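You operate a simulated robot arm through the tools that you are given. There is no shell and no other tool.

The job below is to be done with a simulated robot arm. You get a single attempt, and the scene is never put back.

Task
Dry slide U3 at 50 on the island's drying plate, then switch off.
Fine: dry it under the closed lid; leave it there and the dial at 50.

Only the result counts: the job must be done as asked and must still hold three seconds after the hand-in. Knocking over, shifting, dropping, spilling or breaking anything else fails it. Lids that push on must go on centred and level and be pressed home; caps that screw on are set level and turned clockwise until they are tight.

Robot
A 6-joint arm with a two-finger parallel gripper, fixed in place. Base frame: the origin is at the foot of the arm, x ahead of it, y to its left, z up. Readings come in mm, rad, newtons and seconds.
With the tool pointing down near the work surface it reaches from about 300 to 660 mm from the base axis. Its first joint turns from -2.007 to 2.007 rad. Payload 3.43 kg.
Tool frame: the origin (TCP) lies between the finger pads and is the grasp point; the fingertips stand 34 mm ahead of it; z points along the fingers, y is the line along which they close. The gripper opens to 128 mm. The fingers are 24 mm wide and 12 mm thick; the gripper's body (48 by 130 mm) begins 96 mm behind the TCP.
Orientation is that of the tool frame in the base frame, as a unit quaternion [x, y, z, w]. With the fingers straight down and closing along the base's y, the tool's x points along the base's -x, its y along +y and its z along -z.

Tools
- The arm moves only by the tool servo_tool. Its argument "series" is text: rows parted by semicolons, each of 7 numbers parted by spaces: the shift along the tool's x, y, z in mm, then the turn, a rotation vector about the tool's x, y, z in rad, then the closure, from 0 (fully open) to 1 (shut). In form: tx ty tz ax ay az claw; .... A call has 1 to 20 rows; each row shifts and turns the commanded pose from where the row before left it, along the tool's axes as they then stand. A row lasts 0.2 s, in which the tool goes at most 50 mm and 0.15 rad; a call with a longer step from one row to the next is refused whole, and so is a gripper value outside its range. Where a pose cannot be reached the arm comes as near as it can. A force on the tool above 50 N (or 10 N above the force at the start of the call, whichever is more), or a blocked arm, ends the call early, and 0.2 s more pass. Each finger travels about 153 mm/s and halts on what it meets, pressing with about 22 N; the grip force reading is that of the motor and also rises with nothing between the fingers. The clock runs only during rows and for 0.2 s after the last one: add rows that do not move to give the fingers time. It gives the time, the measured TCP pose, the force on the tool (base axes), the opening and the grip force at its end, in the units of the frame above (readings bear some noise), with the torque about the TCP (base axes, N m) and any sound that the robot's microphone picked up.
- Cameras (640 x 400 px; columns grow to the right, rows downward): "scene" is fixed at [226, -644.2, 1654.5]; the picture's right is [0.88, -0.47, 0.00], its down [-0.33, -0.62, -0.71] and it looks along [0.33, 0.62, -0.71] (base axes); focal length 326 px, centre (320, 200). "wrist" rides on the gripper at [76, -11, -160] in the tool frame; the picture's right is [0.15, 0.99, 0.00], its down [-0.88, 0.13, -0.46] and it looks along [-0.45, 0.07, 0.89] (tool axes); focal length 234 px, centre (320, 200). There is no depth. A picture from a camera that has moved, and an enlarged one, comes with that camera's place and axes in the base frame and with its lens. The place of the scene camera against the robot may be out by one fixed shift of up to 12 mm in any direction.
- camera(camera): a new picture of that camera. No time passes.
- move_column(by): slides the trunk up (or, below 0, down) by that many mm; the arm rides with it, the base frame stays. It gives what a move gives, with no picture.
- enlarge(camera, box): a new picture of the part [left, top, right, bottom] of that camera's present view, enlarged. No time passes.
- close_job(): hands the job in; it is judged then, once.

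Places have to be worked out from the pictures, the camera data and where the tool is seen. Open the gripper and draw the arm clear of the work before you hand the job in, unless the task says otherwise.

The tools are called after "Emit:" by a JSON object that holds its "fn" and its "kwargs". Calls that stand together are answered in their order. servo_tool: Moves the arm, as the interface text tells. Its arguments: {"type":"object","properties":{"series":{"type":"string"}},"required":["series"]} The other tools are called the same way: move_column (by) slides the trunk up or down; camera (camera) takes a picture; enlarge (camera, box) takes an enlarged picture of a part of a camera's view; close_job () hands the job in.

At the start:

```text
time_s: 0.0
tcp_pos: [470.5, -35.7, 1216.6]
tcp_rot: [0.0, 1.0, 0.0, 0.0]
ft_force: [-1.2, 0.7, 0.8]
torque: [-0.04, 0.03, 0.03]
width: 127.9
grip_force: 0.1
trunk travel left (down, up): [-900.0, 90.0]
```

scene: 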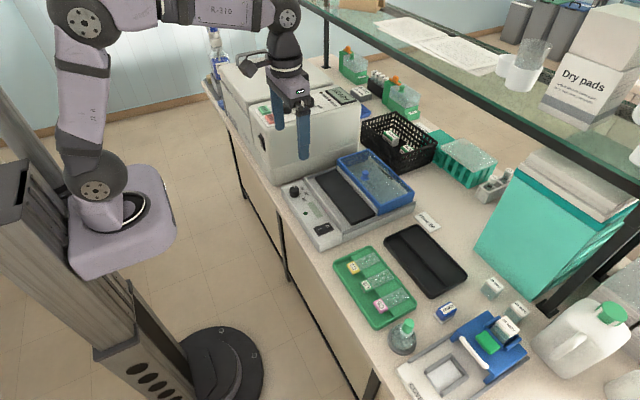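
wrist: 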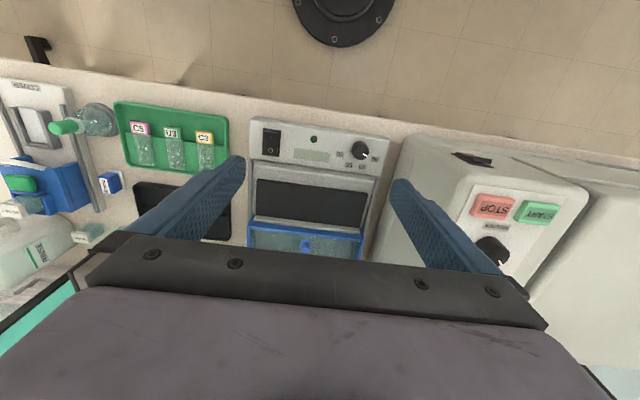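

The pictures show a slide tray (C5, U3, C3), a drying plate with switch, dial and a blue lid. I'll look closer at both before moving.

Emit:
{"fn": "enlarge", "kwargs": {"camera": "scene", "box": [260, 140, 420, 240]}}

Emit:
{"fn": "enlarge", "kwargs": {"camera": "wrist", "box": [230, 100, 410, 260]}}

Emit:
{"fn": "enlarge", "kwargs": {"camera": "scene", "box": [320, 230, 480, 330]}}

Emit:
{"fn": "enlarge", "kwargs": {"camera": "wrist", "box": [100, 90, 250, 180]}}

```text
4.00 times, centred on (340, 190) of scene
camera zoom: at [226.0, -644.2, 1654.5], right [0.88, -0.47, 0.0], down [-0.33, -0.62, -0.71], along [0.33, 0.62, -0.71], focal length 1303 px, centre (240, 240)
```

zoom: 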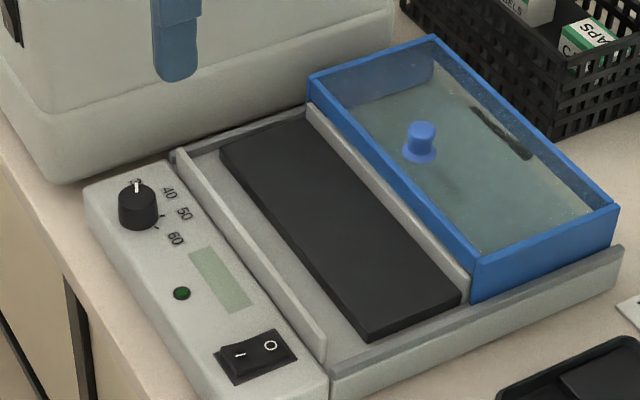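

```text
2.50 times, centred on (320, 180) of wrist
camera zoom: at [393.7, -47.6, 1376.6], right [-0.15, 0.99, 0.0], down [0.88, 0.13, 0.46], along [0.45, 0.07, -0.89], focal length 585 px, centre (320, 250)
```

zoom: 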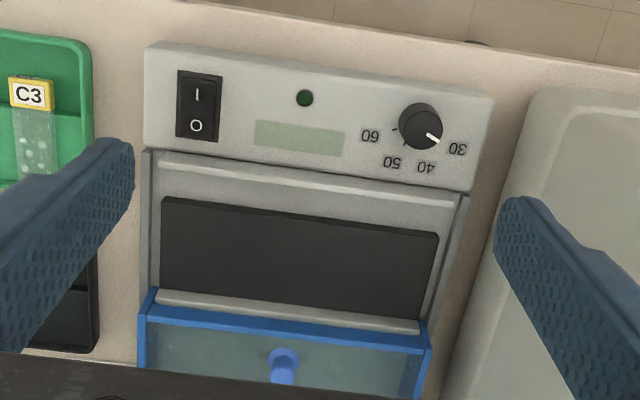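

```text
4.00 times, centred on (400, 280) of scene
camera zoom: at [226.0, -644.2, 1654.5], right [0.88, -0.47, 0.0], down [-0.33, -0.62, -0.71], along [0.33, 0.62, -0.71], focal length 1303 px, centre (0, -120)
```

zoom: 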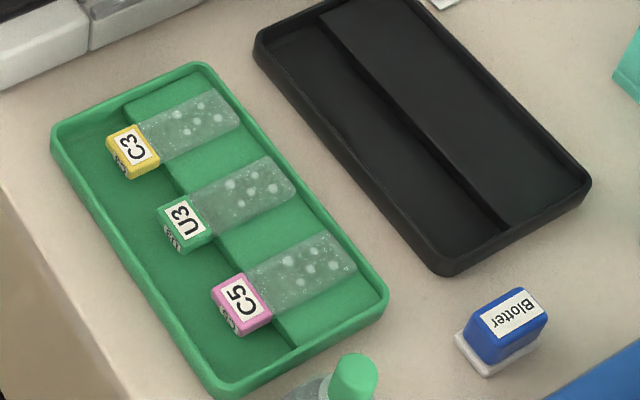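

```text
4.27 times, centred on (175, 135) of wrist
camera zoom: at [393.7, -47.6, 1376.6], right [-0.15, 0.99, 0.0], down [0.88, 0.13, 0.46], along [0.45, 0.07, -0.89], focal length 999 px, centre (939, 477)
```

zoom: 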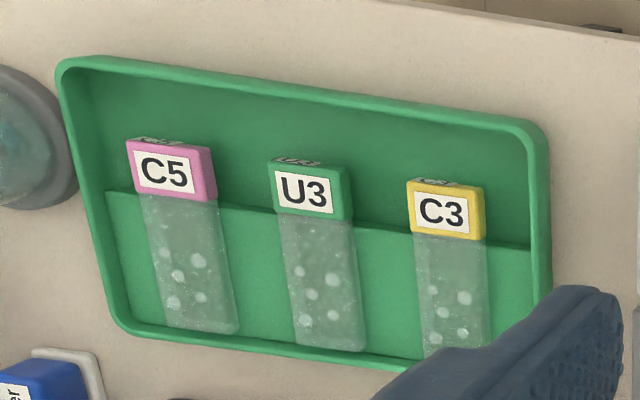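

I judge U3's tag to be near (529,-320,910), the plate near (635,-30,930), the lid knob near (700,-33,980) and the dial near (495,44,950). I'll move forward and slightly down for a better wrist view of the plate and lid.

Emit:
{"fn": "servo_tool", "kwargs": {"series": "-40 0 20 0 0 0 0; -40 0 20 0 0 0 0; -20 0 20 0 0 0 0; 0 0 0 0 0 0 0"}}

Emit:
{"fn": "camera", "kwargs": {"camera": "wrist"}}

Emit:
{"fn": "camera", "kwargs": {"camera": "scene"}}

```text
time_s: 1.0
tcp_pos: [570.4, -36.1, 1156.9]
tcp_rot: [0.0, 1.0, 0.0, -0.001]
ft_force: [0.7, 0.7, 0.6]
torque: [-0.02, -0.05, 0.06]
width: 128.1
grip_force: 0.0
trunk travel left (down, up): [-900.0, 90.0]
```

```text
taken
camera wrist: at [493.9, -48.4, 1316.0], right [-0.15, 0.99, 0.0], down [0.88, 0.13, 0.46], along [0.45, 0.07, -0.89], focal length 234 px, centre (320, 200)
```

wrist: 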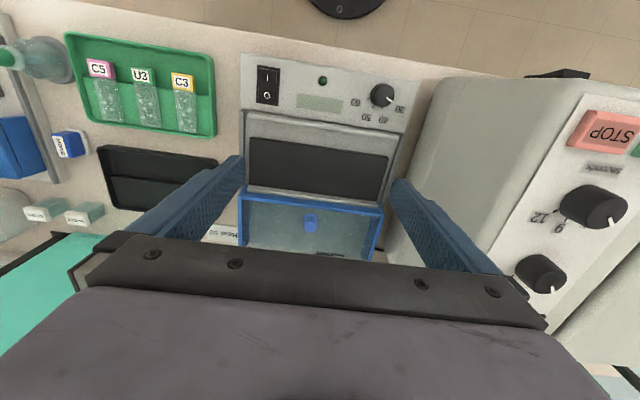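

```text
taken
```

scene: 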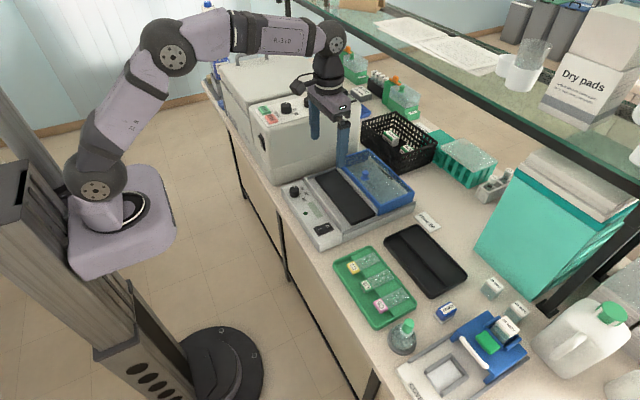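

There is a small card beside the dryer with writing. I'll read it and enlarge the dryer.

Emit:
{"fn": "enlarge", "kwargs": {"camera": "scene", "box": [407, 205, 455, 235]}}

Emit:
{"fn": "enlarge", "kwargs": {"camera": "wrist", "box": [230, 45, 430, 265]}}

Emit:
{"fn": "enlarge", "kwargs": {"camera": "wrist", "box": [340, 60, 430, 140]}}

Emit:
{"fn": "enlarge", "kwargs": {"camera": "scene", "box": [280, 140, 420, 250]}}

Emit:
{"fn": "enlarge", "kwargs": {"camera": "wrist", "box": [195, 215, 245, 245]}}

```text
13.33 times, centred on (431, 220) of scene
camera zoom: at [226.0, -644.2, 1654.5], right [0.88, -0.47, 0.0], down [-0.33, -0.62, -0.71], along [0.33, 0.62, -0.71], focal length 4344 px, centre (-1160, -67)
```

zoom: 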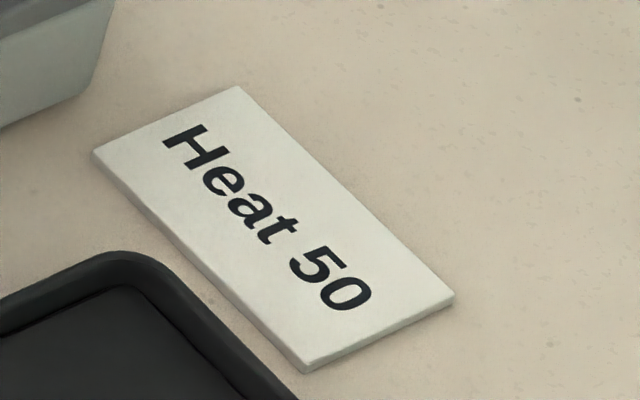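

```text
1.82 times, centred on (330, 155) of wrist
camera zoom: at [493.9, -48.4, 1316.0], right [-0.15, 0.99, 0.0], down [0.88, 0.13, 0.46], along [0.45, 0.07, -0.89], focal length 426 px, centre (302, 282)
```

zoom: 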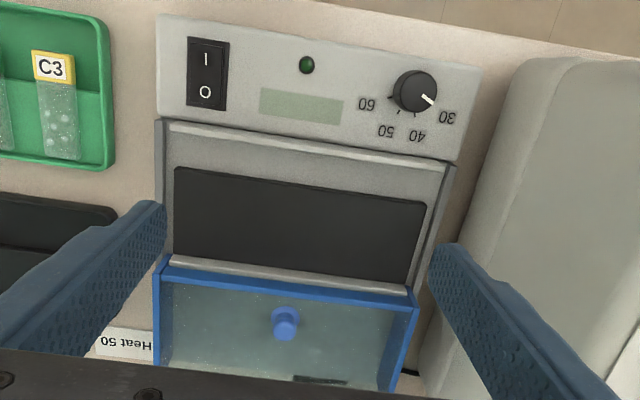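

```text
5.00 times, centred on (385, 100) of wrist
camera zoom: at [493.9, -48.4, 1316.0], right [-0.15, 0.99, 0.0], down [0.88, 0.13, 0.46], along [0.45, 0.07, -0.89], focal length 1171 px, centre (-5, 700)
```

zoom: 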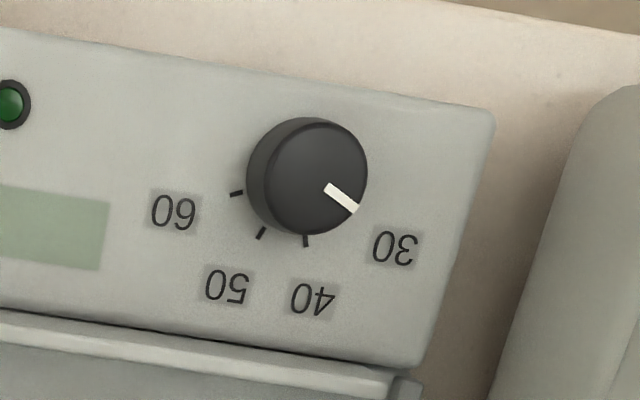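

```text
3.64 times, centred on (350, 195) of scene
camera zoom: at [226.0, -644.2, 1654.5], right [0.88, -0.47, 0.0], down [-0.33, -0.62, -0.71], along [0.33, 0.62, -0.71], focal length 1185 px, centre (211, 218)
```

zoom: 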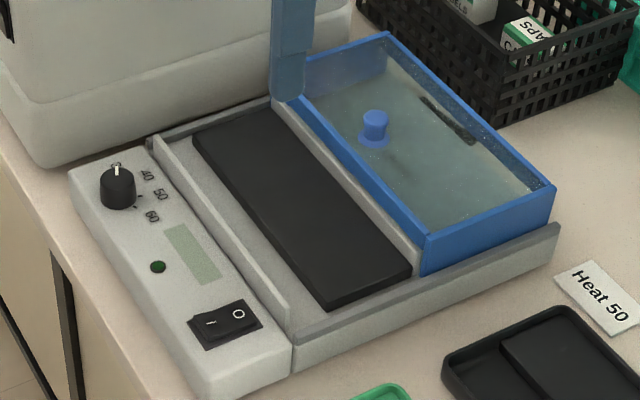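

```text
12.80 times, centred on (220, 230) of wrist
camera zoom: at [493.9, -48.4, 1316.0], right [-0.15, 0.99, 0.0], down [0.88, 0.13, 0.46], along [0.45, 0.07, -0.89], focal length 2997 px, centre (1600, -184)
```

zoom: 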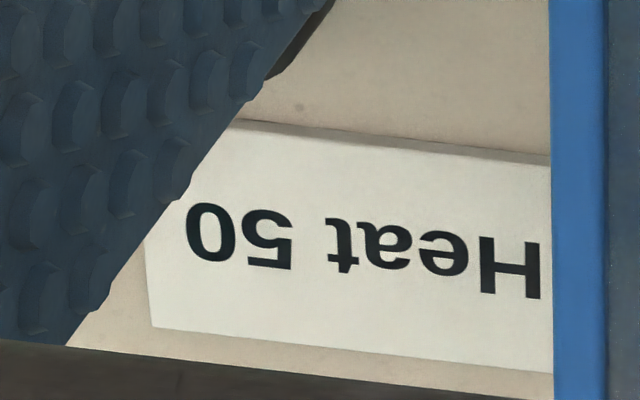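

The card confirms "Heat 50". I'll move back and lower to see the panel closely and to triangulate it.

Emit:
{"fn": "servo_tool", "kwargs": {"series": "40 0 20 0 0 0 0; 40 0 20 0 0 0 0; 20 0 20 0 0 0 0; 0 0 20 0 0 0 0; 0 0 0 0 0 0 0"}}

Emit:
{"fn": "camera", "kwargs": {"camera": "wrist"}}

Emit:
{"fn": "enlarge", "kwargs": {"camera": "wrist", "box": [220, 60, 440, 200]}}

Emit:
{"fn": "enlarge", "kwargs": {"camera": "scene", "box": [280, 80, 380, 180]}}

```text
time_s: 2.2
tcp_pos: [468.6, -36.0, 1078.0]
tcp_rot: [0.0, 1.0, 0.0, 0.0]
ft_force: [0.3, 0.2, 0.2]
torque: [-0.04, 0.0, -0.03]
width: 127.8
grip_force: 0.0
trunk travel left (down, up): [-900.0, 90.0]
```

```text
taken
camera wrist: at [392.9, -47.6, 1236.5], right [-0.15, 0.99, 0.0], down [0.88, 0.13, 0.46], along [0.45, 0.07, -0.89], focal length 234 px, centre (320, 200)
```

wrist: 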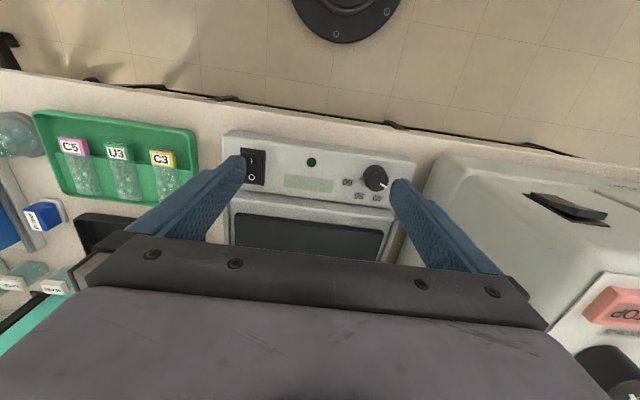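

```text
2.86 times, centred on (330, 130) of wrist
camera zoom: at [392.9, -47.6, 1236.5], right [-0.15, 0.99, 0.0], down [0.88, 0.13, 0.46], along [0.45, 0.07, -0.89], focal length 669 px, centre (291, 400)
```

zoom: 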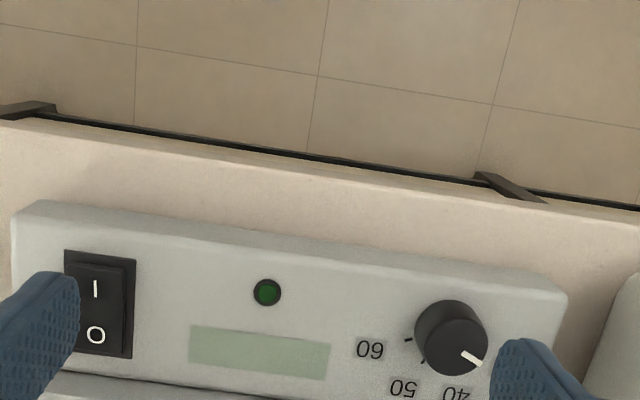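

```text
4.00 times, centred on (330, 130) of scene
camera zoom: at [226.0, -644.2, 1654.5], right [0.88, -0.47, 0.0], down [-0.33, -0.62, -0.71], along [0.33, 0.62, -0.71], focal length 1303 px, centre (280, 480)
```

zoom: 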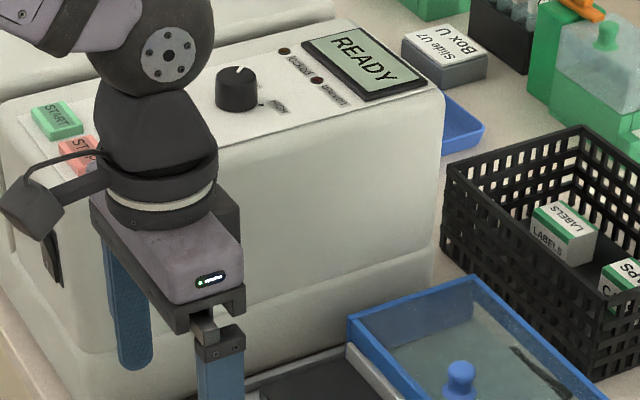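

The dial knob triangulates to about (499,47), top z≈947, and the lid knob to about (702,-32), top z≈985. Next I'll go over the slide tray for a close view.

Emit:
{"fn": "servo_tool", "kwargs": {"series": "0 -47 0 0 0 0 0.3; 0 -47 0 0 0 0 0.5; 0 -47 0 0 0 0 0.6; 0 -47 0 0 0 0 0.6; 0 -47 0 0 0 0 0.6; 0 -47 0 0 0 0 0.6; 0 0 0 0 0 0 0.6; 0 0 0 0 0 0 0.6"}}

Emit:
{"fn": "camera", "kwargs": {"camera": "wrist"}}

Emit:
{"fn": "enlarge", "kwargs": {"camera": "wrist", "box": [200, 60, 440, 210]}}

```text
time_s: 4.0
tcp_pos: [470.7, -318.2, 1079.0]
tcp_rot: [0.001, 1.0, 0.0, 0.0]
ft_force: [0.1, 0.3, -0.7]
torque: [0.01, -0.01, -0.01]
width: 51.0
grip_force: 0.1
trunk travel left (down, up): [-900.0, 90.0]
```

```text
taken
camera wrist: at [394.3, -330.6, 1237.1], right [-0.15, 0.99, 0.0], down [0.88, 0.13, 0.46], along [0.45, 0.07, -0.89], focal length 234 px, centre (320, 200)
```

wrist: 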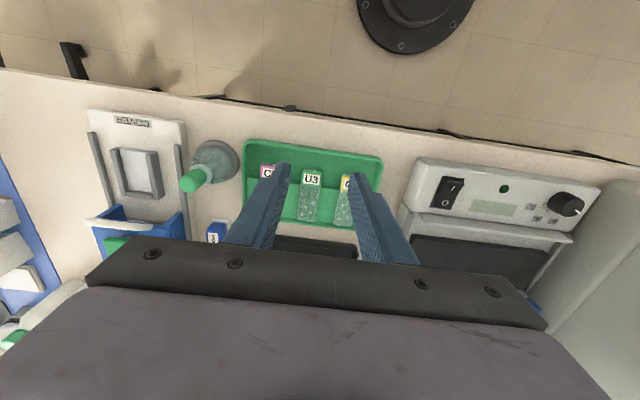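

```text
2.67 times, centred on (320, 135) of wrist
camera zoom: at [394.3, -330.6, 1237.1], right [-0.15, 0.99, 0.0], down [0.88, 0.13, 0.46], along [0.45, 0.07, -0.89], focal length 624 px, centre (320, 373)
```

zoom: 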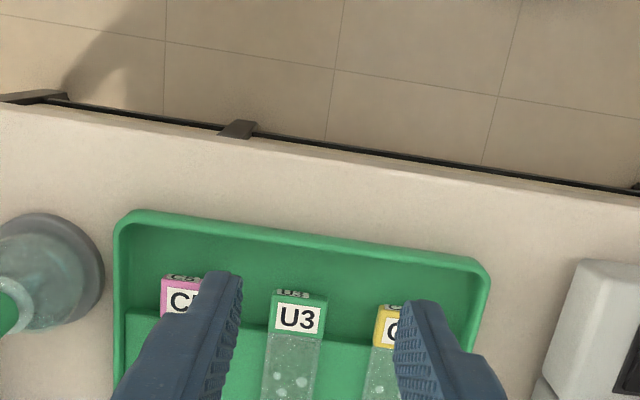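

U3's tag sits near (529,-323), top z≈906, about 25 mm long, with ~68 mm of glass beyond it. Before handling anything I want to understand the lid and its rails, so I'll go back over the dryer and tilt the tool outward to look at it.

Emit:
{"fn": "servo_tool", "kwargs": {"series": "0 47 -5 0 0 0 0.6; 0 47 -5 0 0 0 0.6; 0 47 -5 0 0 0 0.6; 0 47 -5 0 0 0 0.6; 0 47 -5 0 0 0 0.6; -30 47 -5 0 0 0 0.6; -30 0 0 0 -0.12 0 0.6; 0 0 0 0 -0.12 0 0.6; 0 0 0 0 -0.12 0 0.6; 0 0 0 0 -0.12 0 0.6; 0 0 0 0 0 0 0.6"}}

Emit:
{"fn": "camera", "kwargs": {"camera": "wrist"}}

Emit:
{"fn": "enlarge", "kwargs": {"camera": "wrist", "box": [200, 60, 440, 240]}}

Emit:
{"fn": "camera", "kwargs": {"camera": "scene"}}

```text
refused: row 6 steps farther than a row can; nothing moved
```

```text
taken
camera wrist: at [394.3, -330.6, 1237.1], right [-0.15, 0.99, 0.0], down [0.88, 0.13, 0.46], along [0.45, 0.07, -0.89], focal length 234 px, centre (320, 200)
```

wrist: 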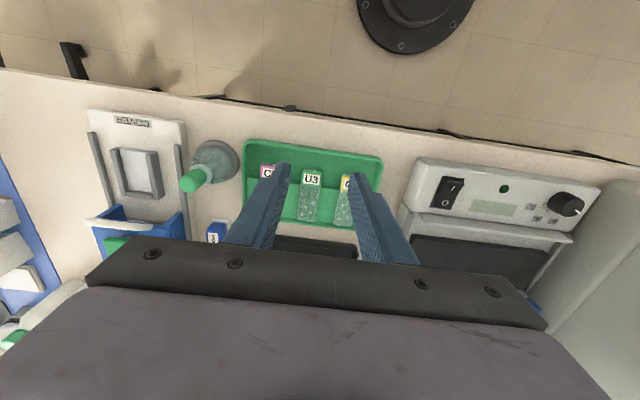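

```text
2.22 times, centred on (320, 150) of wrist
camera zoom: at [394.3, -330.6, 1237.1], right [-0.15, 0.99, 0.0], down [0.88, 0.13, 0.46], along [0.45, 0.07, -0.89], focal length 520 px, centre (320, 311)
```

zoom: 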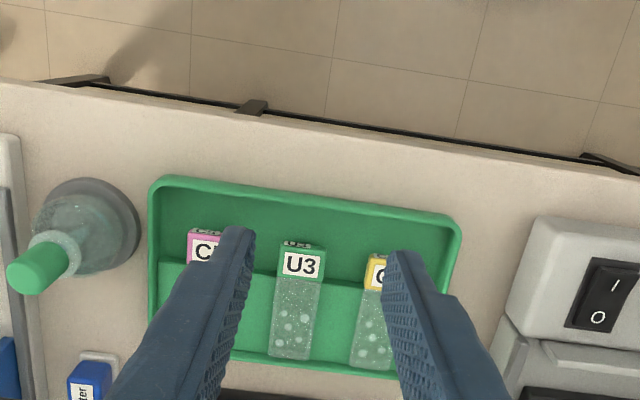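

```text
taken
```

scene: 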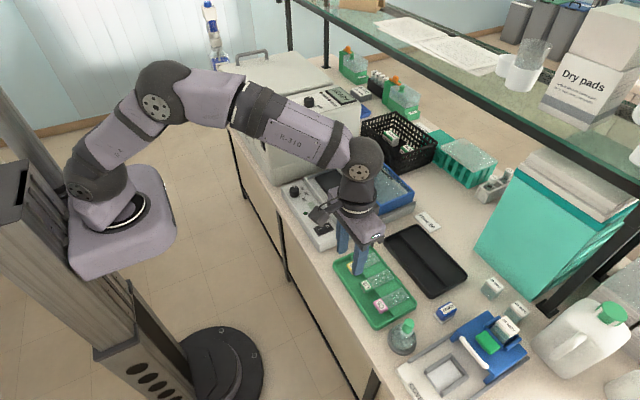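

The sixth row was too long, so nothing moved. I'll send it again with shorter steps.

Emit:
{"fn": "servo_tool", "kwargs": {"series": "0 47 -5 0 0 0 0.6; 0 47 -5 0 0 0 0.6; 0 47 -5 0 0 0 0.6; 0 47 -5 0 0 0 0.6; 0 47 -5 0 0 0 0.6; -20 40 -5 0 0 0 0.6; -40 0 0 0 0 0 0.6; -10 0 0 0 -0.12 0 0.6; 0 0 0 0 -0.12 0 0.6; 0 0 0 0 -0.12 0 0.6; 0 0 0 0 -0.12 0 0.6; 0 0 0 0 0 0 0.6"}}

Emit:
{"fn": "camera", "kwargs": {"camera": "wrist"}}

Emit:
{"fn": "enlarge", "kwargs": {"camera": "wrist", "box": [200, 60, 440, 240]}}

Emit:
{"fn": "camera", "kwargs": {"camera": "scene"}}

```text
time_s: 6.6
tcp_pos: [540.9, -42.5, 1107.6]
tcp_rot: [-0.001, 0.971, 0.001, 0.237]
ft_force: [-0.2, 0.5, 0.2]
torque: [-0.03, 0.03, 0.0]
width: 51.0
grip_force: 0.0
trunk travel left (down, up): [-900.0, 90.0]
```

```text
taken
camera wrist: at [398.8, -54.6, 1213.4], right [-0.13, 0.99, -0.07], down [0.57, 0.13, 0.81], along [0.81, 0.07, -0.58], focal length 234 px, centre (320, 200)
```

wrist: 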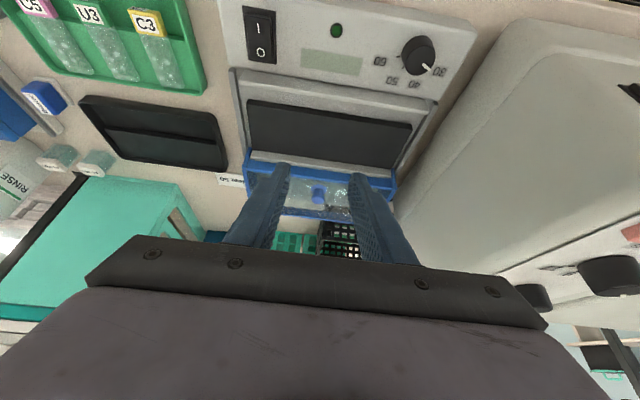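

```text
2.22 times, centred on (320, 150) of wrist
camera zoom: at [398.8, -54.6, 1213.4], right [-0.13, 0.99, -0.07], down [0.57, 0.13, 0.81], along [0.81, 0.07, -0.58], focal length 520 px, centre (320, 311)
```

zoom: 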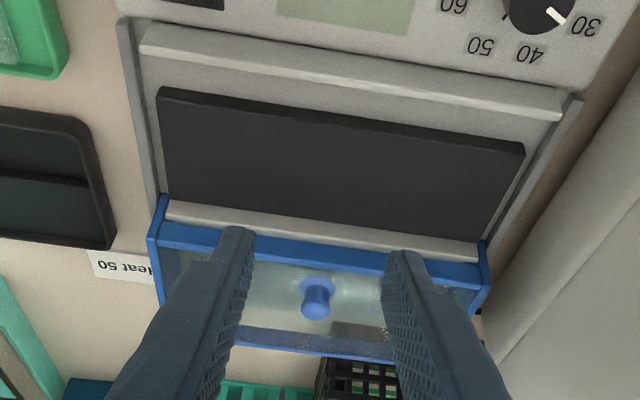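

```text
taken
```

scene: 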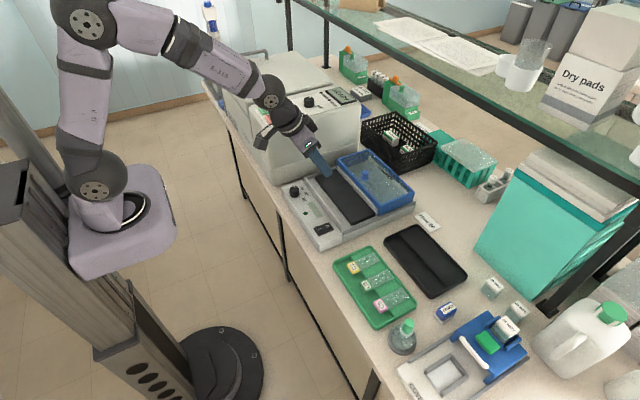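

The lid's side walls seem to come forward around the middle ridge, so I need detail there. I'll open the fingers to clear the view and zoom on both front corners.

Emit:
{"fn": "servo_tool", "kwargs": {"series": "0 0 0 0 0 0 0; 0 0 0 0 0 0 0; 0 0 0 0 0 0 0"}}

Emit:
{"fn": "enlarge", "kwargs": {"camera": "wrist", "box": [230, 120, 330, 230]}}

Emit:
{"fn": "enlarge", "kwargs": {"camera": "wrist", "box": [310, 130, 420, 240]}}

Emit:
{"fn": "enlarge", "kwargs": {"camera": "scene", "box": [360, 180, 425, 240]}}

Emit:
{"fn": "enlarge", "kwargs": {"camera": "scene", "box": [310, 140, 370, 195]}}

```text
time_s: 7.4
tcp_pos: [540.2, -42.6, 1105.9]
tcp_rot: [0.001, 0.971, -0.001, 0.238]
ft_force: [0.7, -0.4, 0.1]
torque: [0.0, 0.02, 0.02]
width: 128.3
grip_force: 0.1
trunk travel left (down, up): [-900.0, 90.0]
```

```text
3.64 times, centred on (280, 175) of wrist
camera zoom: at [398.9, -54.6, 1213.5], right [-0.13, 0.99, -0.07], down [0.57, 0.13, 0.81], along [0.81, 0.07, -0.58], focal length 852 px, centre (466, 291)
```

zoom: 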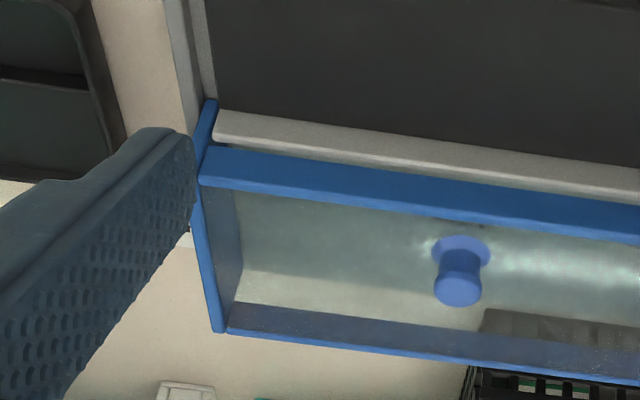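

```text
3.64 times, centred on (365, 185) of wrist
camera zoom: at [398.9, -54.6, 1213.5], right [-0.13, 0.99, -0.07], down [0.57, 0.13, 0.81], along [0.81, 0.07, -0.58], focal length 852 px, centre (156, 254)
```

zoom: 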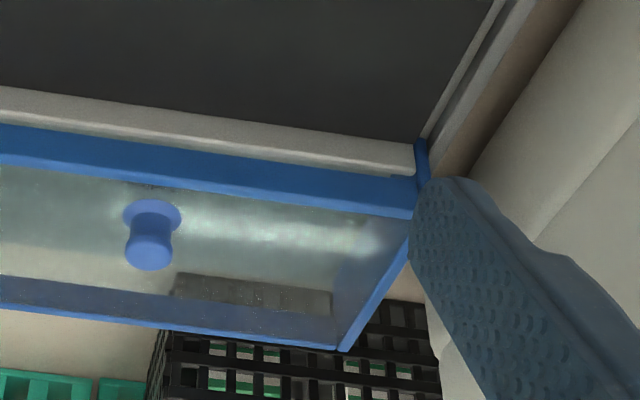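

```text
6.67 times, centred on (392, 210) of scene
camera zoom: at [226.0, -644.2, 1654.5], right [0.88, -0.47, 0.0], down [-0.33, -0.62, -0.71], along [0.33, 0.62, -0.71], focal length 2172 px, centre (-163, 133)
```

zoom: 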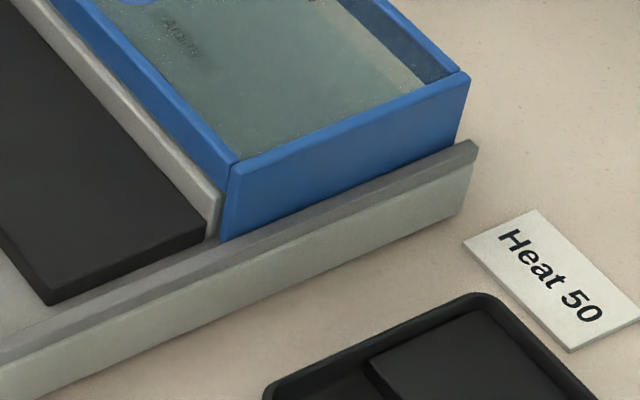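

```text
7.27 times, centred on (340, 168) of scene
camera zoom: at [226.0, -644.2, 1654.5], right [0.88, -0.47, 0.0], down [-0.33, -0.62, -0.71], along [0.33, 0.62, -0.71], focal length 2370 px, centre (174, 436)
```

zoom: 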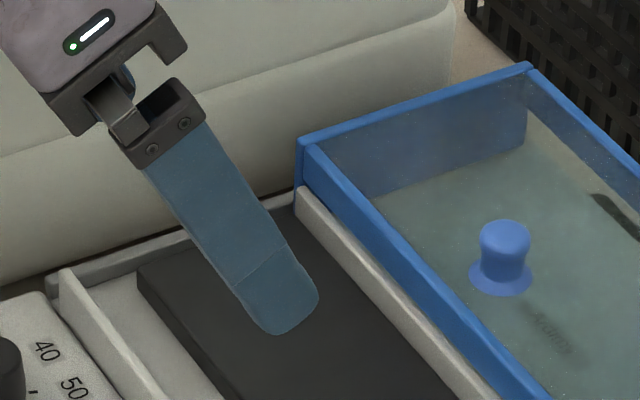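

There is lettering on the lid by its knob. I'll zoom in to read it.

Emit:
{"fn": "enlarge", "kwargs": {"camera": "scene", "box": [365, 165, 405, 195]}}

Emit:
{"fn": "enlarge", "kwargs": {"camera": "wrist", "box": [325, 170, 385, 220]}}

Emit:
{"fn": "enlarge", "kwargs": {"camera": "wrist", "box": [210, 0, 480, 190]}}

```text
13.33 times, centred on (385, 180) of scene
camera zoom: at [226.0, -644.2, 1654.5], right [0.88, -0.47, 0.0], down [-0.33, -0.62, -0.71], along [0.33, 0.62, -0.71], focal length 4344 px, centre (-547, 467)
```

zoom: 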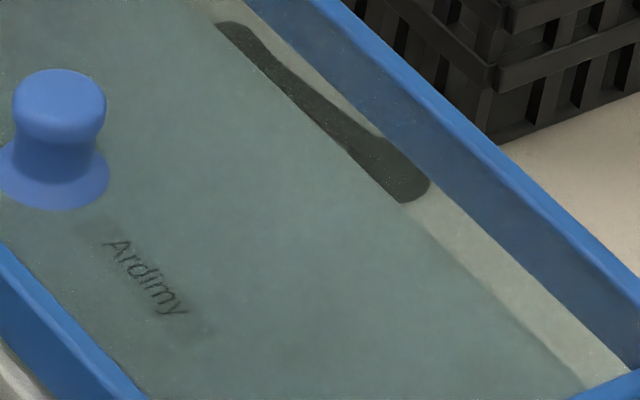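

```text
8.00 times, centred on (355, 195) of wrist
camera zoom: at [398.9, -54.6, 1213.5], right [-0.13, 0.99, -0.07], down [0.57, 0.13, 0.81], along [0.81, 0.07, -0.58], focal length 1873 px, centre (40, 240)
```

zoom: 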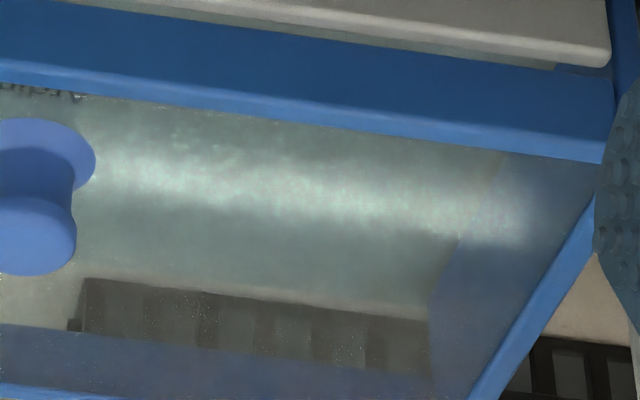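

```text
2.11 times, centred on (345, 95) of wrist
camera zoom: at [398.9, -54.6, 1213.5], right [-0.13, 0.99, -0.07], down [0.57, 0.13, 0.81], along [0.81, 0.07, -0.58], focal length 493 px, centre (267, 421)
```

zoom: 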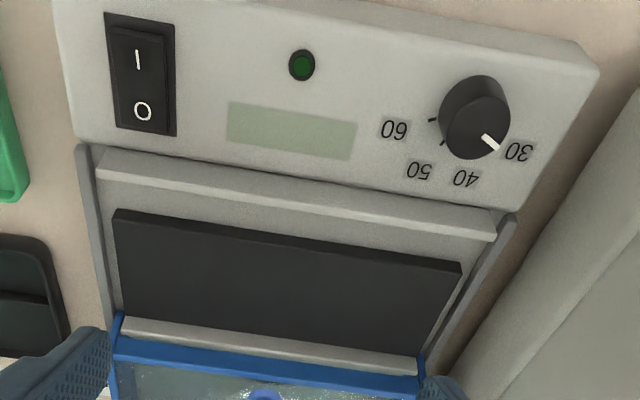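

The lid has no lock. It's a sliding cover whose side walls run in the end rails, clearing the ridges. The dial centre fits (499.4, 46.8), with marks at 42° spacing and the pointer at 30, so 50 is about 84° clockwise. I'll untilt, go above the dial and yaw the tool by -90° ready for that turn.

Emit:
{"fn": "servo_tool", "kwargs": {"series": "0 0 0 0 0.12 0 0.5; 0 0 0 0 0.12 0 0.6; 0 0 0 0 0.12 0 0.6; 0 0 0 0 0.12 0 0.6; 14 30 0 0 0 0 0.6; 14 30 0 0 0 0 0.6; 13 29.5 0 0 0 0 0.6; 0 0 0 0 0 -0.1428 0.6; 0 0 0 0 0 -0.1428 0.6; 0 0 0 0 0 -0.1428 0.6; 0 0 0 0 0 -0.1428 0.6; 0 0 0 0 0 -0.1428 0.6; 0 0 0 0 0 -0.1428 0.6; 0 0 0 0 0 -0.1428 0.6; 0 0 0 0 0 -0.1428 0.6; 0 0 0 0 0 -0.1428 0.6; 0 0 0 0 0 -0.1428 0.6; 0 0 0 0 0 -0.1428 0.6; 0 0 0 0 0 0 0.6"}}

Emit:
{"fn": "camera", "kwargs": {"camera": "wrist"}}

Emit:
{"fn": "camera", "kwargs": {"camera": "scene"}}

```text
time_s: 11.4
tcp_pos: [499.1, 46.9, 1107.4]
tcp_rot: [0.708, -0.706, 0.0, 0.0]
ft_force: [0.2, 0.5, -0.6]
torque: [-0.03, 0.0, 0.02]
width: 51.2
grip_force: 0.1
trunk travel left (down, up): [-900.0, 90.0]
```

```text
taken
camera wrist: at [510.0, -29.9, 1266.7], right [-0.99, -0.15, 0.0], down [-0.13, 0.88, 0.46], along [-0.07, 0.45, -0.89], focal length 234 px, centre (320, 200)
```

wrist: 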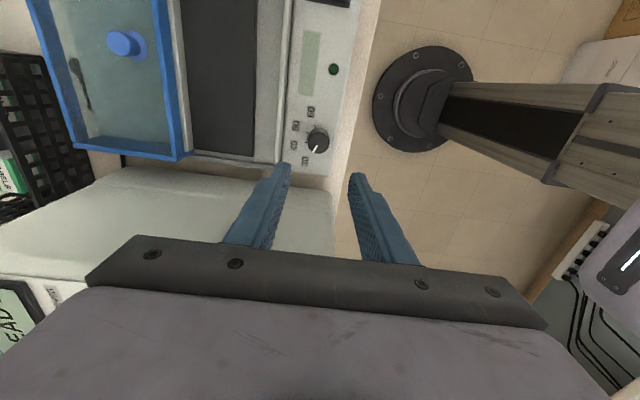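

```text
taken
```

scene: 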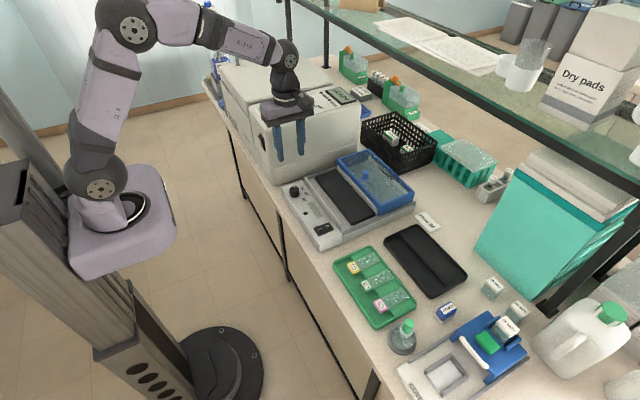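

The tool is over the dial. I'll zoom in to check the dial centre and measure the lid from this side.

Emit:
{"fn": "enlarge", "kwargs": {"camera": "wrist", "box": [270, 90, 350, 180]}}

Emit:
{"fn": "enlarge", "kwargs": {"camera": "wrist", "box": [20, 0, 300, 180]}}

```text
4.44 times, centred on (310, 135) of wrist
camera zoom: at [510.0, -29.9, 1266.7], right [-0.99, -0.15, 0.0], down [-0.13, 0.88, 0.46], along [-0.07, 0.45, -0.89], focal length 1041 px, centre (364, 489)
```

zoom: 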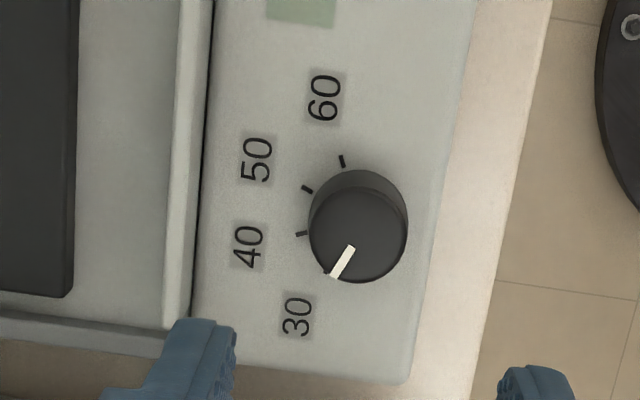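

```text
2.22 times, centred on (160, 90) of wrist
camera zoom: at [510.0, -29.9, 1266.7], right [-0.99, -0.15, 0.0], down [-0.13, 0.88, 0.46], along [-0.07, 0.45, -0.89], focal length 520 px, centre (676, 444)
```

zoom: 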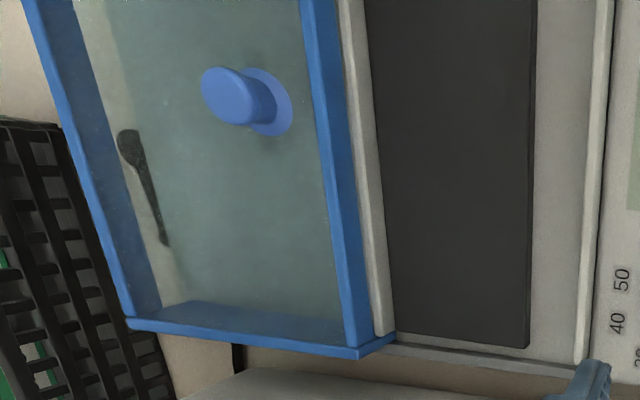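

The dial centre confirms at (500, 46.3) with ~30 mm diameter, and the panel is at z≈925. I'll descend so the fingertips stop at z≈932, then close on the knob.

Emit:
{"fn": "servo_tool", "kwargs": {"series": "0.5 -0.9 40 0 0 0 0.6; 0 0 40 0 0 0 0.6; 0 0 30 0 0 0 0.6; 0 0 20 0 0 0 0.6; 0 0 11 0 0 0 0.6; 0 0 0 0 0 0 0.6; 0 0 0 0 0 0 0.8; 0 0 0 0 0 0 0.85; 0 0 0 0 0 0 0.9; 0 0 0 0 0 0 0.9"}}

Emit:
{"fn": "enlarge", "kwargs": {"camera": "scene", "box": [260, 100, 380, 240]}}

```text
time_s: 13.6
tcp_pos: [500.6, 46.8, 966.8]
tcp_rot: [0.707, -0.707, 0.001, -0.001]
ft_force: [8.3, 0.5, 0.8]
torque: [0.03, -0.39, -0.01]
width: 30.9
grip_force: 45.0
trunk travel left (down, up): [-900.0, 90.0]
```

```text
2.86 times, centred on (320, 170) of scene
camera zoom: at [226.0, -644.2, 1654.5], right [0.88, -0.47, 0.0], down [-0.33, -0.62, -0.71], along [0.33, 0.62, -0.71], focal length 931 px, centre (320, 286)
```

zoom: 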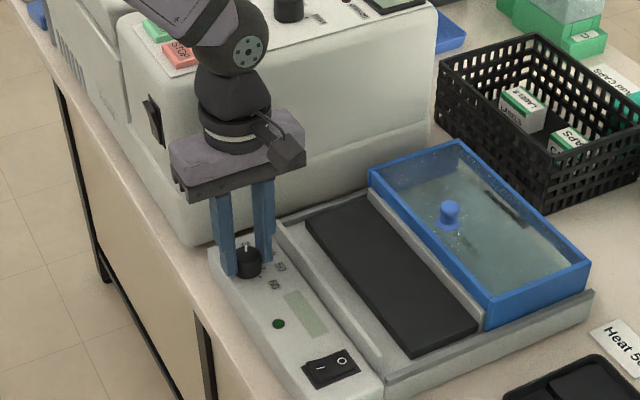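

The knob is gripped (30.9 mm), with 8 N sideways indicating it sits slightly further in +x. I'll ease the tool +x by 0.8 mm and check the force.

Emit:
{"fn": "servo_tool", "kwargs": {"series": "0 -0.8 0 0 0 0 0.9; 0 0 0 0 0 0 0.9"}}

```text
time_s: 14.2
tcp_pos: [501.6, 46.5, 966.2]
tcp_rot: [-0.707, 0.707, 0.0, 0.0]
ft_force: [7.0, -0.3, 3.7]
torque: [0.03, -0.25, -0.05]
width: 30.9
grip_force: 44.2
trunk travel left (down, up): [-900.0, 90.0]
```

The force is small and steady, so I'll turn the knob clockwise 84° (1.466 rad) and look.

Emit:
{"fn": "servo_tool", "kwargs": {"series": "0 0 0 0 0 0.1222 0.9; 0 0 0 0 0 0.1222 0.9; 0 0 0 0 0 0.1222 0.9; 0 0 0 0 0 0.1222 0.9; 0 0 0 0 0 0.1222 0.9; 0 0 0 0 0 0.1222 0.9; 0 0 0 0 0 0.1222 0.9; 0 0 0 0 0 0.1222 0.9; 0 0 0 0 0 0.1222 0.9; 0 0 0 0 0 0.1222 0.9; 0 0 0 0 0 0.1222 0.9; 0 0 0 0 0 0.1218 0.9; 0 0 0 0 0 0 0.9"}}

Emit:
{"fn": "enlarge", "kwargs": {"camera": "scene", "box": [270, 160, 350, 240]}}

Emit:
{"fn": "camera", "kwargs": {"camera": "wrist"}}

```text
time_s: 17.0
tcp_pos: [500.4, 46.2, 966.1]
tcp_rot: [-0.051, 0.999, 0.0, 0.002]
ft_force: [7.4, 0.7, 14.8]
torque: [0.1, -0.23, -0.02]
width: 30.9
grip_force: 45.2
trunk travel left (down, up): [-900.0, 90.0]
```

```text
5.00 times, centred on (310, 200) of scene
camera zoom: at [226.0, -644.2, 1654.5], right [0.88, -0.47, 0.0], down [-0.33, -0.62, -0.71], along [0.33, 0.62, -0.71], focal length 1629 px, centre (370, 200)
```

zoom: 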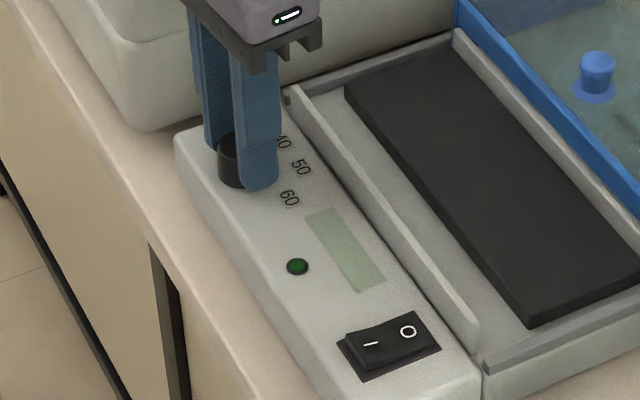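

```text
taken
camera wrist: at [425.7, 26.6, 1125.9], right [-0.25, 0.97, 0.0], down [0.86, 0.22, 0.46], along [0.44, 0.11, -0.89], focal length 234 px, centre (320, 200)
```

wrist: 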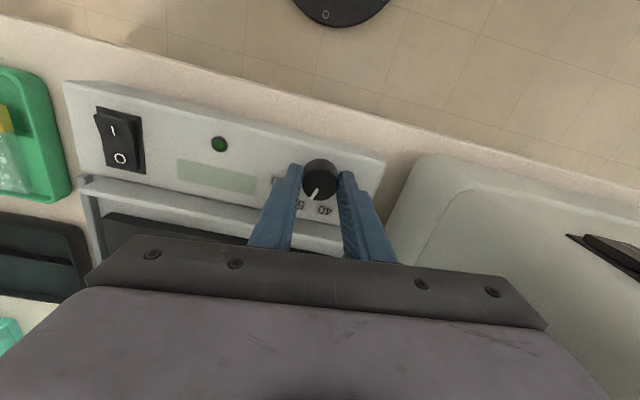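

The knob turned with the grip. I'll open, rise, and check the pointer against the marks.

Emit:
{"fn": "servo_tool", "kwargs": {"series": "0 0 0 0 0 0 0.7; 0 0 0 0 0 0 0.6; 0 0 0 0 0 0 0.6; 0 0 -25 0 0 0 0.6; 0 0 -40 0 0 0 0.6; 0 0 -45 0 0 0 0.6; 20 0 -30 0 0 0 0.6; 0 0 0 0 0 0 0.6"}}

Emit:
{"fn": "camera", "kwargs": {"camera": "wrist"}}

Emit:
{"fn": "enlarge", "kwargs": {"camera": "wrist", "box": [280, 100, 400, 200]}}

Emit:
{"fn": "enlarge", "kwargs": {"camera": "scene", "box": [270, 160, 350, 240]}}

```text
time_s: 18.8
tcp_pos: [481.7, 44.8, 1106.4]
tcp_rot: [-0.053, 0.999, 0.0, -0.002]
ft_force: [-0.3, -0.9, -0.6]
torque: [-0.01, 0.01, -0.02]
width: 51.1
grip_force: 0.1
trunk travel left (down, up): [-900.0, 90.0]
```

```text
taken
camera wrist: at [406.9, 25.1, 1265.7], right [-0.25, 0.97, 0.0], down [0.86, 0.22, 0.45], along [0.44, 0.11, -0.89], focal length 234 px, centre (320, 200)
```

wrist: 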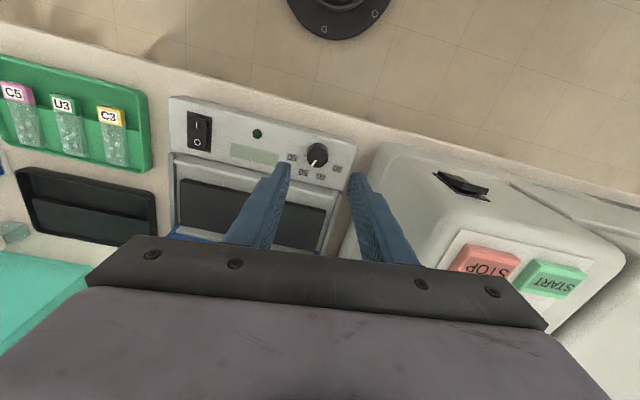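

```text
4.00 times, centred on (340, 150) of wrist
camera zoom: at [406.9, 25.1, 1265.7], right [-0.25, 0.97, 0.0], down [0.86, 0.22, 0.45], along [0.44, 0.11, -0.89], focal length 937 px, centre (240, 400)
```

zoom: 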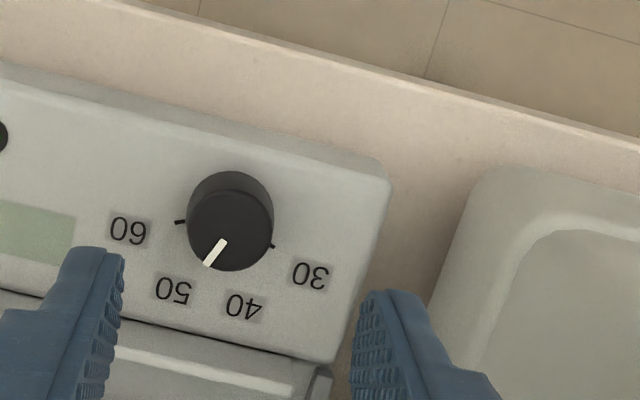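

```text
5.00 times, centred on (310, 200) of scene
camera zoom: at [226.0, -644.2, 1654.5], right [0.88, -0.47, 0.0], down [-0.33, -0.62, -0.71], along [0.33, 0.62, -0.71], focal length 1629 px, centre (370, 200)
```

zoom: 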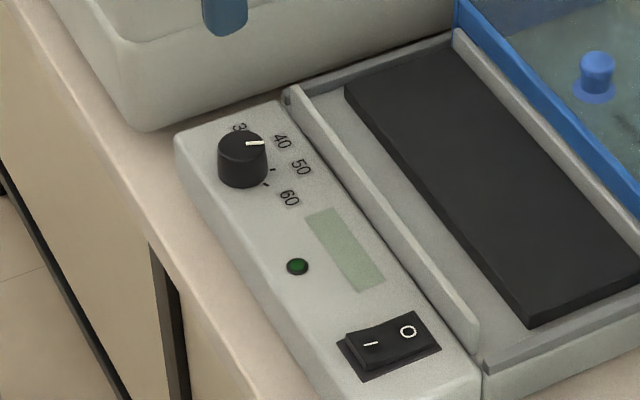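

The pointer works out at about -21° to -23°, which is on the 50 mark (-22°). Next is the slide: I'll straighten the yaw and go above U3.

Emit:
{"fn": "servo_tool", "kwargs": {"series": "0 0 0 0 0 0.105 0.6; -6 -46 0 0 0 0 0.6; -6 -46 0 0 0 0 0.6; -6 -46 0 0 0 0 0.6; -6 -46 0 0 0 0 0.6; -6 -46 5 0 0 0 0.6; -5 -46 10 0 0 0 0.6; -5 -46 15 0 0 0 0.6; -5 -46 15 0 0 0 0.6; 0 0 20 0 0 0 0.6; 0 0 20 0 0 0 0.6; 0 0 0 0 0 0 0.6"}}

Emit:
{"fn": "camera", "kwargs": {"camera": "wrist"}}

Emit:
{"fn": "enlarge", "kwargs": {"camera": "wrist", "box": [260, 90, 380, 190]}}

Emit:
{"fn": "enlarge", "kwargs": {"camera": "scene", "box": [320, 220, 430, 320]}}

```text
time_s: 21.4
tcp_pos: [525.0, -324.4, 1020.5]
tcp_rot: [-0.001, 1.0, 0.0, 0.0]
ft_force: [0.5, 0.0, 0.9]
torque: [-0.02, 0.03, 0.02]
width: 51.3
grip_force: 0.2
trunk travel left (down, up): [-900.0, 90.0]
```

```text
taken
camera wrist: at [449.1, -336.1, 1180.4], right [-0.15, 0.99, 0.0], down [0.88, 0.13, 0.46], along [0.45, 0.07, -0.89], focal length 234 px, centre (320, 200)
```

wrist: 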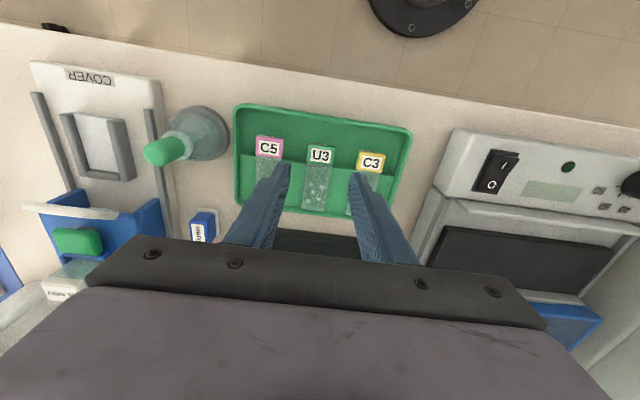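

```text
4.00 times, centred on (320, 140) of wrist
camera zoom: at [449.1, -336.1, 1180.4], right [-0.15, 0.99, 0.0], down [0.88, 0.13, 0.46], along [0.45, 0.07, -0.89], focal length 937 px, centre (320, 440)
```

zoom: 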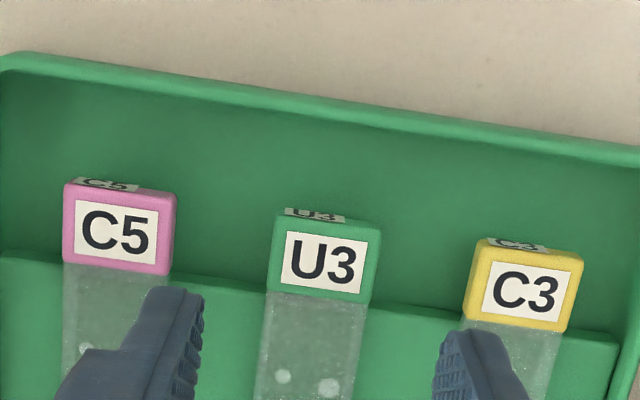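

```text
4.00 times, centred on (375, 270) of scene
camera zoom: at [226.0, -644.2, 1654.5], right [0.88, -0.47, 0.0], down [-0.33, -0.62, -0.71], along [0.33, 0.62, -0.71], focal length 1303 px, centre (100, -80)
```

zoom: 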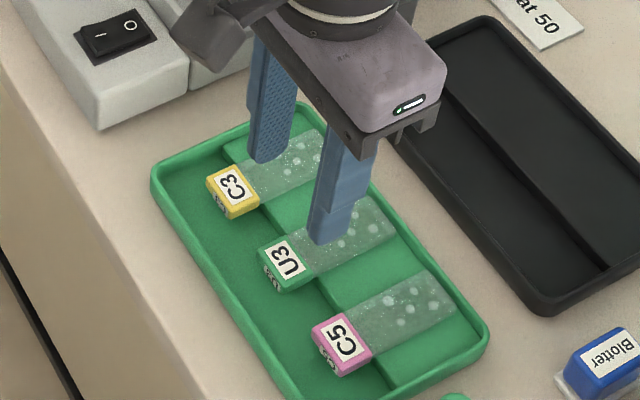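

U3's tag measures x 516–539.5, y -339…-308, square to the axes. I'll zoom in on its side to judge the tag's thickness and the floor height beneath it.

Emit:
{"fn": "enlarge", "kwargs": {"camera": "scene", "box": [350, 260, 398, 300]}}

Emit:
{"fn": "enlarge", "kwargs": {"camera": "wrist", "box": [300, 130, 350, 180]}}

Emit:
{"fn": "enlarge", "kwargs": {"camera": "wrist", "box": [225, 95, 300, 170]}}

```text
10.00 times, centred on (374, 280) of scene
camera zoom: at [226.0, -644.2, 1654.5], right [0.88, -0.47, 0.0], down [-0.33, -0.62, -0.71], along [0.33, 0.62, -0.71], focal length 3258 px, centre (-220, -600)
```

zoom: 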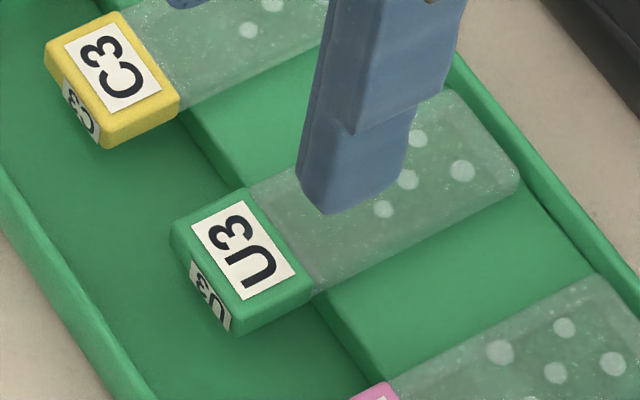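

```text
8.00 times, centred on (325, 155) of wrist
camera zoom: at [449.1, -336.1, 1180.4], right [-0.15, 0.99, 0.0], down [0.88, 0.13, 0.46], along [0.45, 0.07, -0.89], focal length 1873 px, centre (280, 560)
```

zoom: 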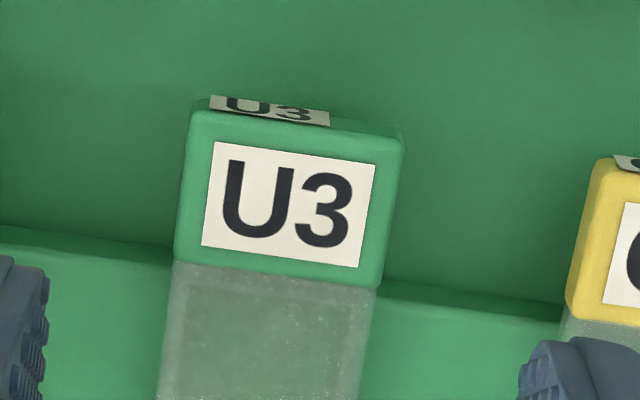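

```text
5.33 times, centred on (262, 132) of wrist
camera zoom: at [449.1, -336.1, 1180.4], right [-0.15, 0.99, 0.0], down [0.88, 0.13, 0.46], along [0.45, 0.07, -0.89], focal length 1249 px, centre (627, 560)
```

zoom: 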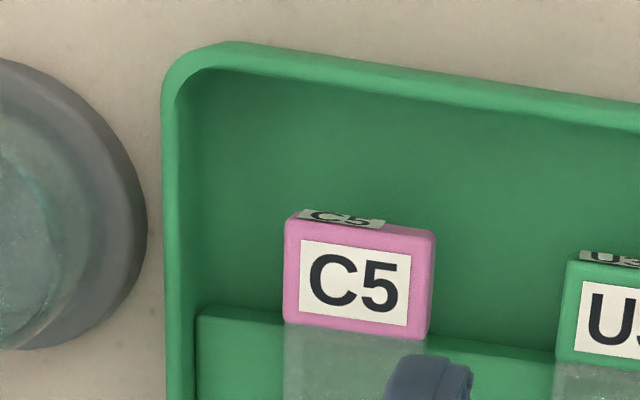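

The tag is about 14 mm thick, so its bottom is near z≈892. I'll narrow the opening to 45 mm to clear C5 and C3, then descend with the fingertips to z≈896 and close.

Emit:
{"fn": "servo_tool", "kwargs": {"series": "-2.8 0.9 0 0 0 0 0.65; 0 0 30 0 0 0 0.65; 0 0 25 0 0 0 0.65; 0 0 15 0 0 0 0.65; 0 0 10 0 0 0 0.65; 0 0 6 0 0 0 0.65; 0 0 4 0 0 0 0.65; 0 0 0 0 0 0 0.65"}}

Emit:
{"fn": "enlarge", "kwargs": {"camera": "wrist", "box": [260, 110, 380, 210]}}

Emit:
{"fn": "enlarge", "kwargs": {"camera": "scene", "box": [330, 230, 420, 310]}}

```text
time_s: 23.2
tcp_pos: [528.7, -321.7, 930.6]
tcp_rot: [0.0, 1.0, 0.0, 0.0]
ft_force: [0.3, 0.1, -0.8]
torque: [0.0, -0.02, -0.03]
width: 44.8
grip_force: 0.0
trunk travel left (down, up): [-900.0, 90.0]
```

```text
4.00 times, centred on (320, 160) of wrist
camera zoom: at [452.5, -334.7, 1090.9], right [-0.15, 0.99, 0.0], down [0.88, 0.13, 0.46], along [0.45, 0.07, -0.89], focal length 937 px, centre (320, 360)
```

zoom: 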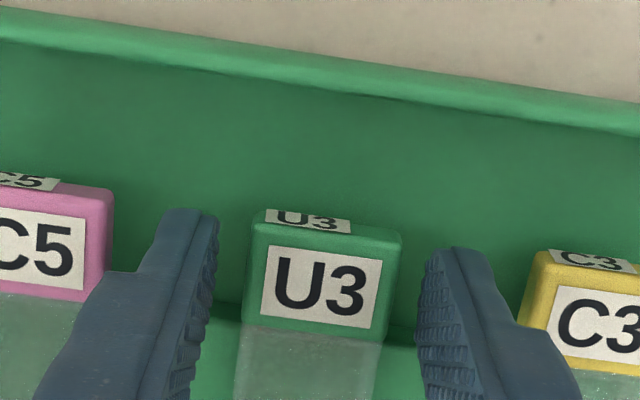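

```text
5.00 times, centred on (375, 270) of scene
camera zoom: at [226.0, -644.2, 1654.5], right [0.88, -0.47, 0.0], down [-0.33, -0.62, -0.71], along [0.33, 0.62, -0.71], focal length 1629 px, centre (45, -150)
```

zoom: 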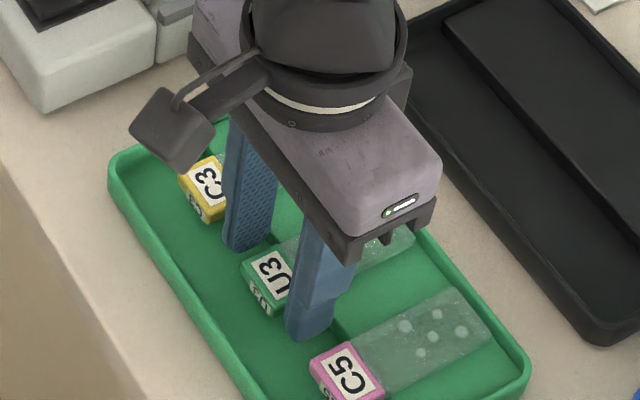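

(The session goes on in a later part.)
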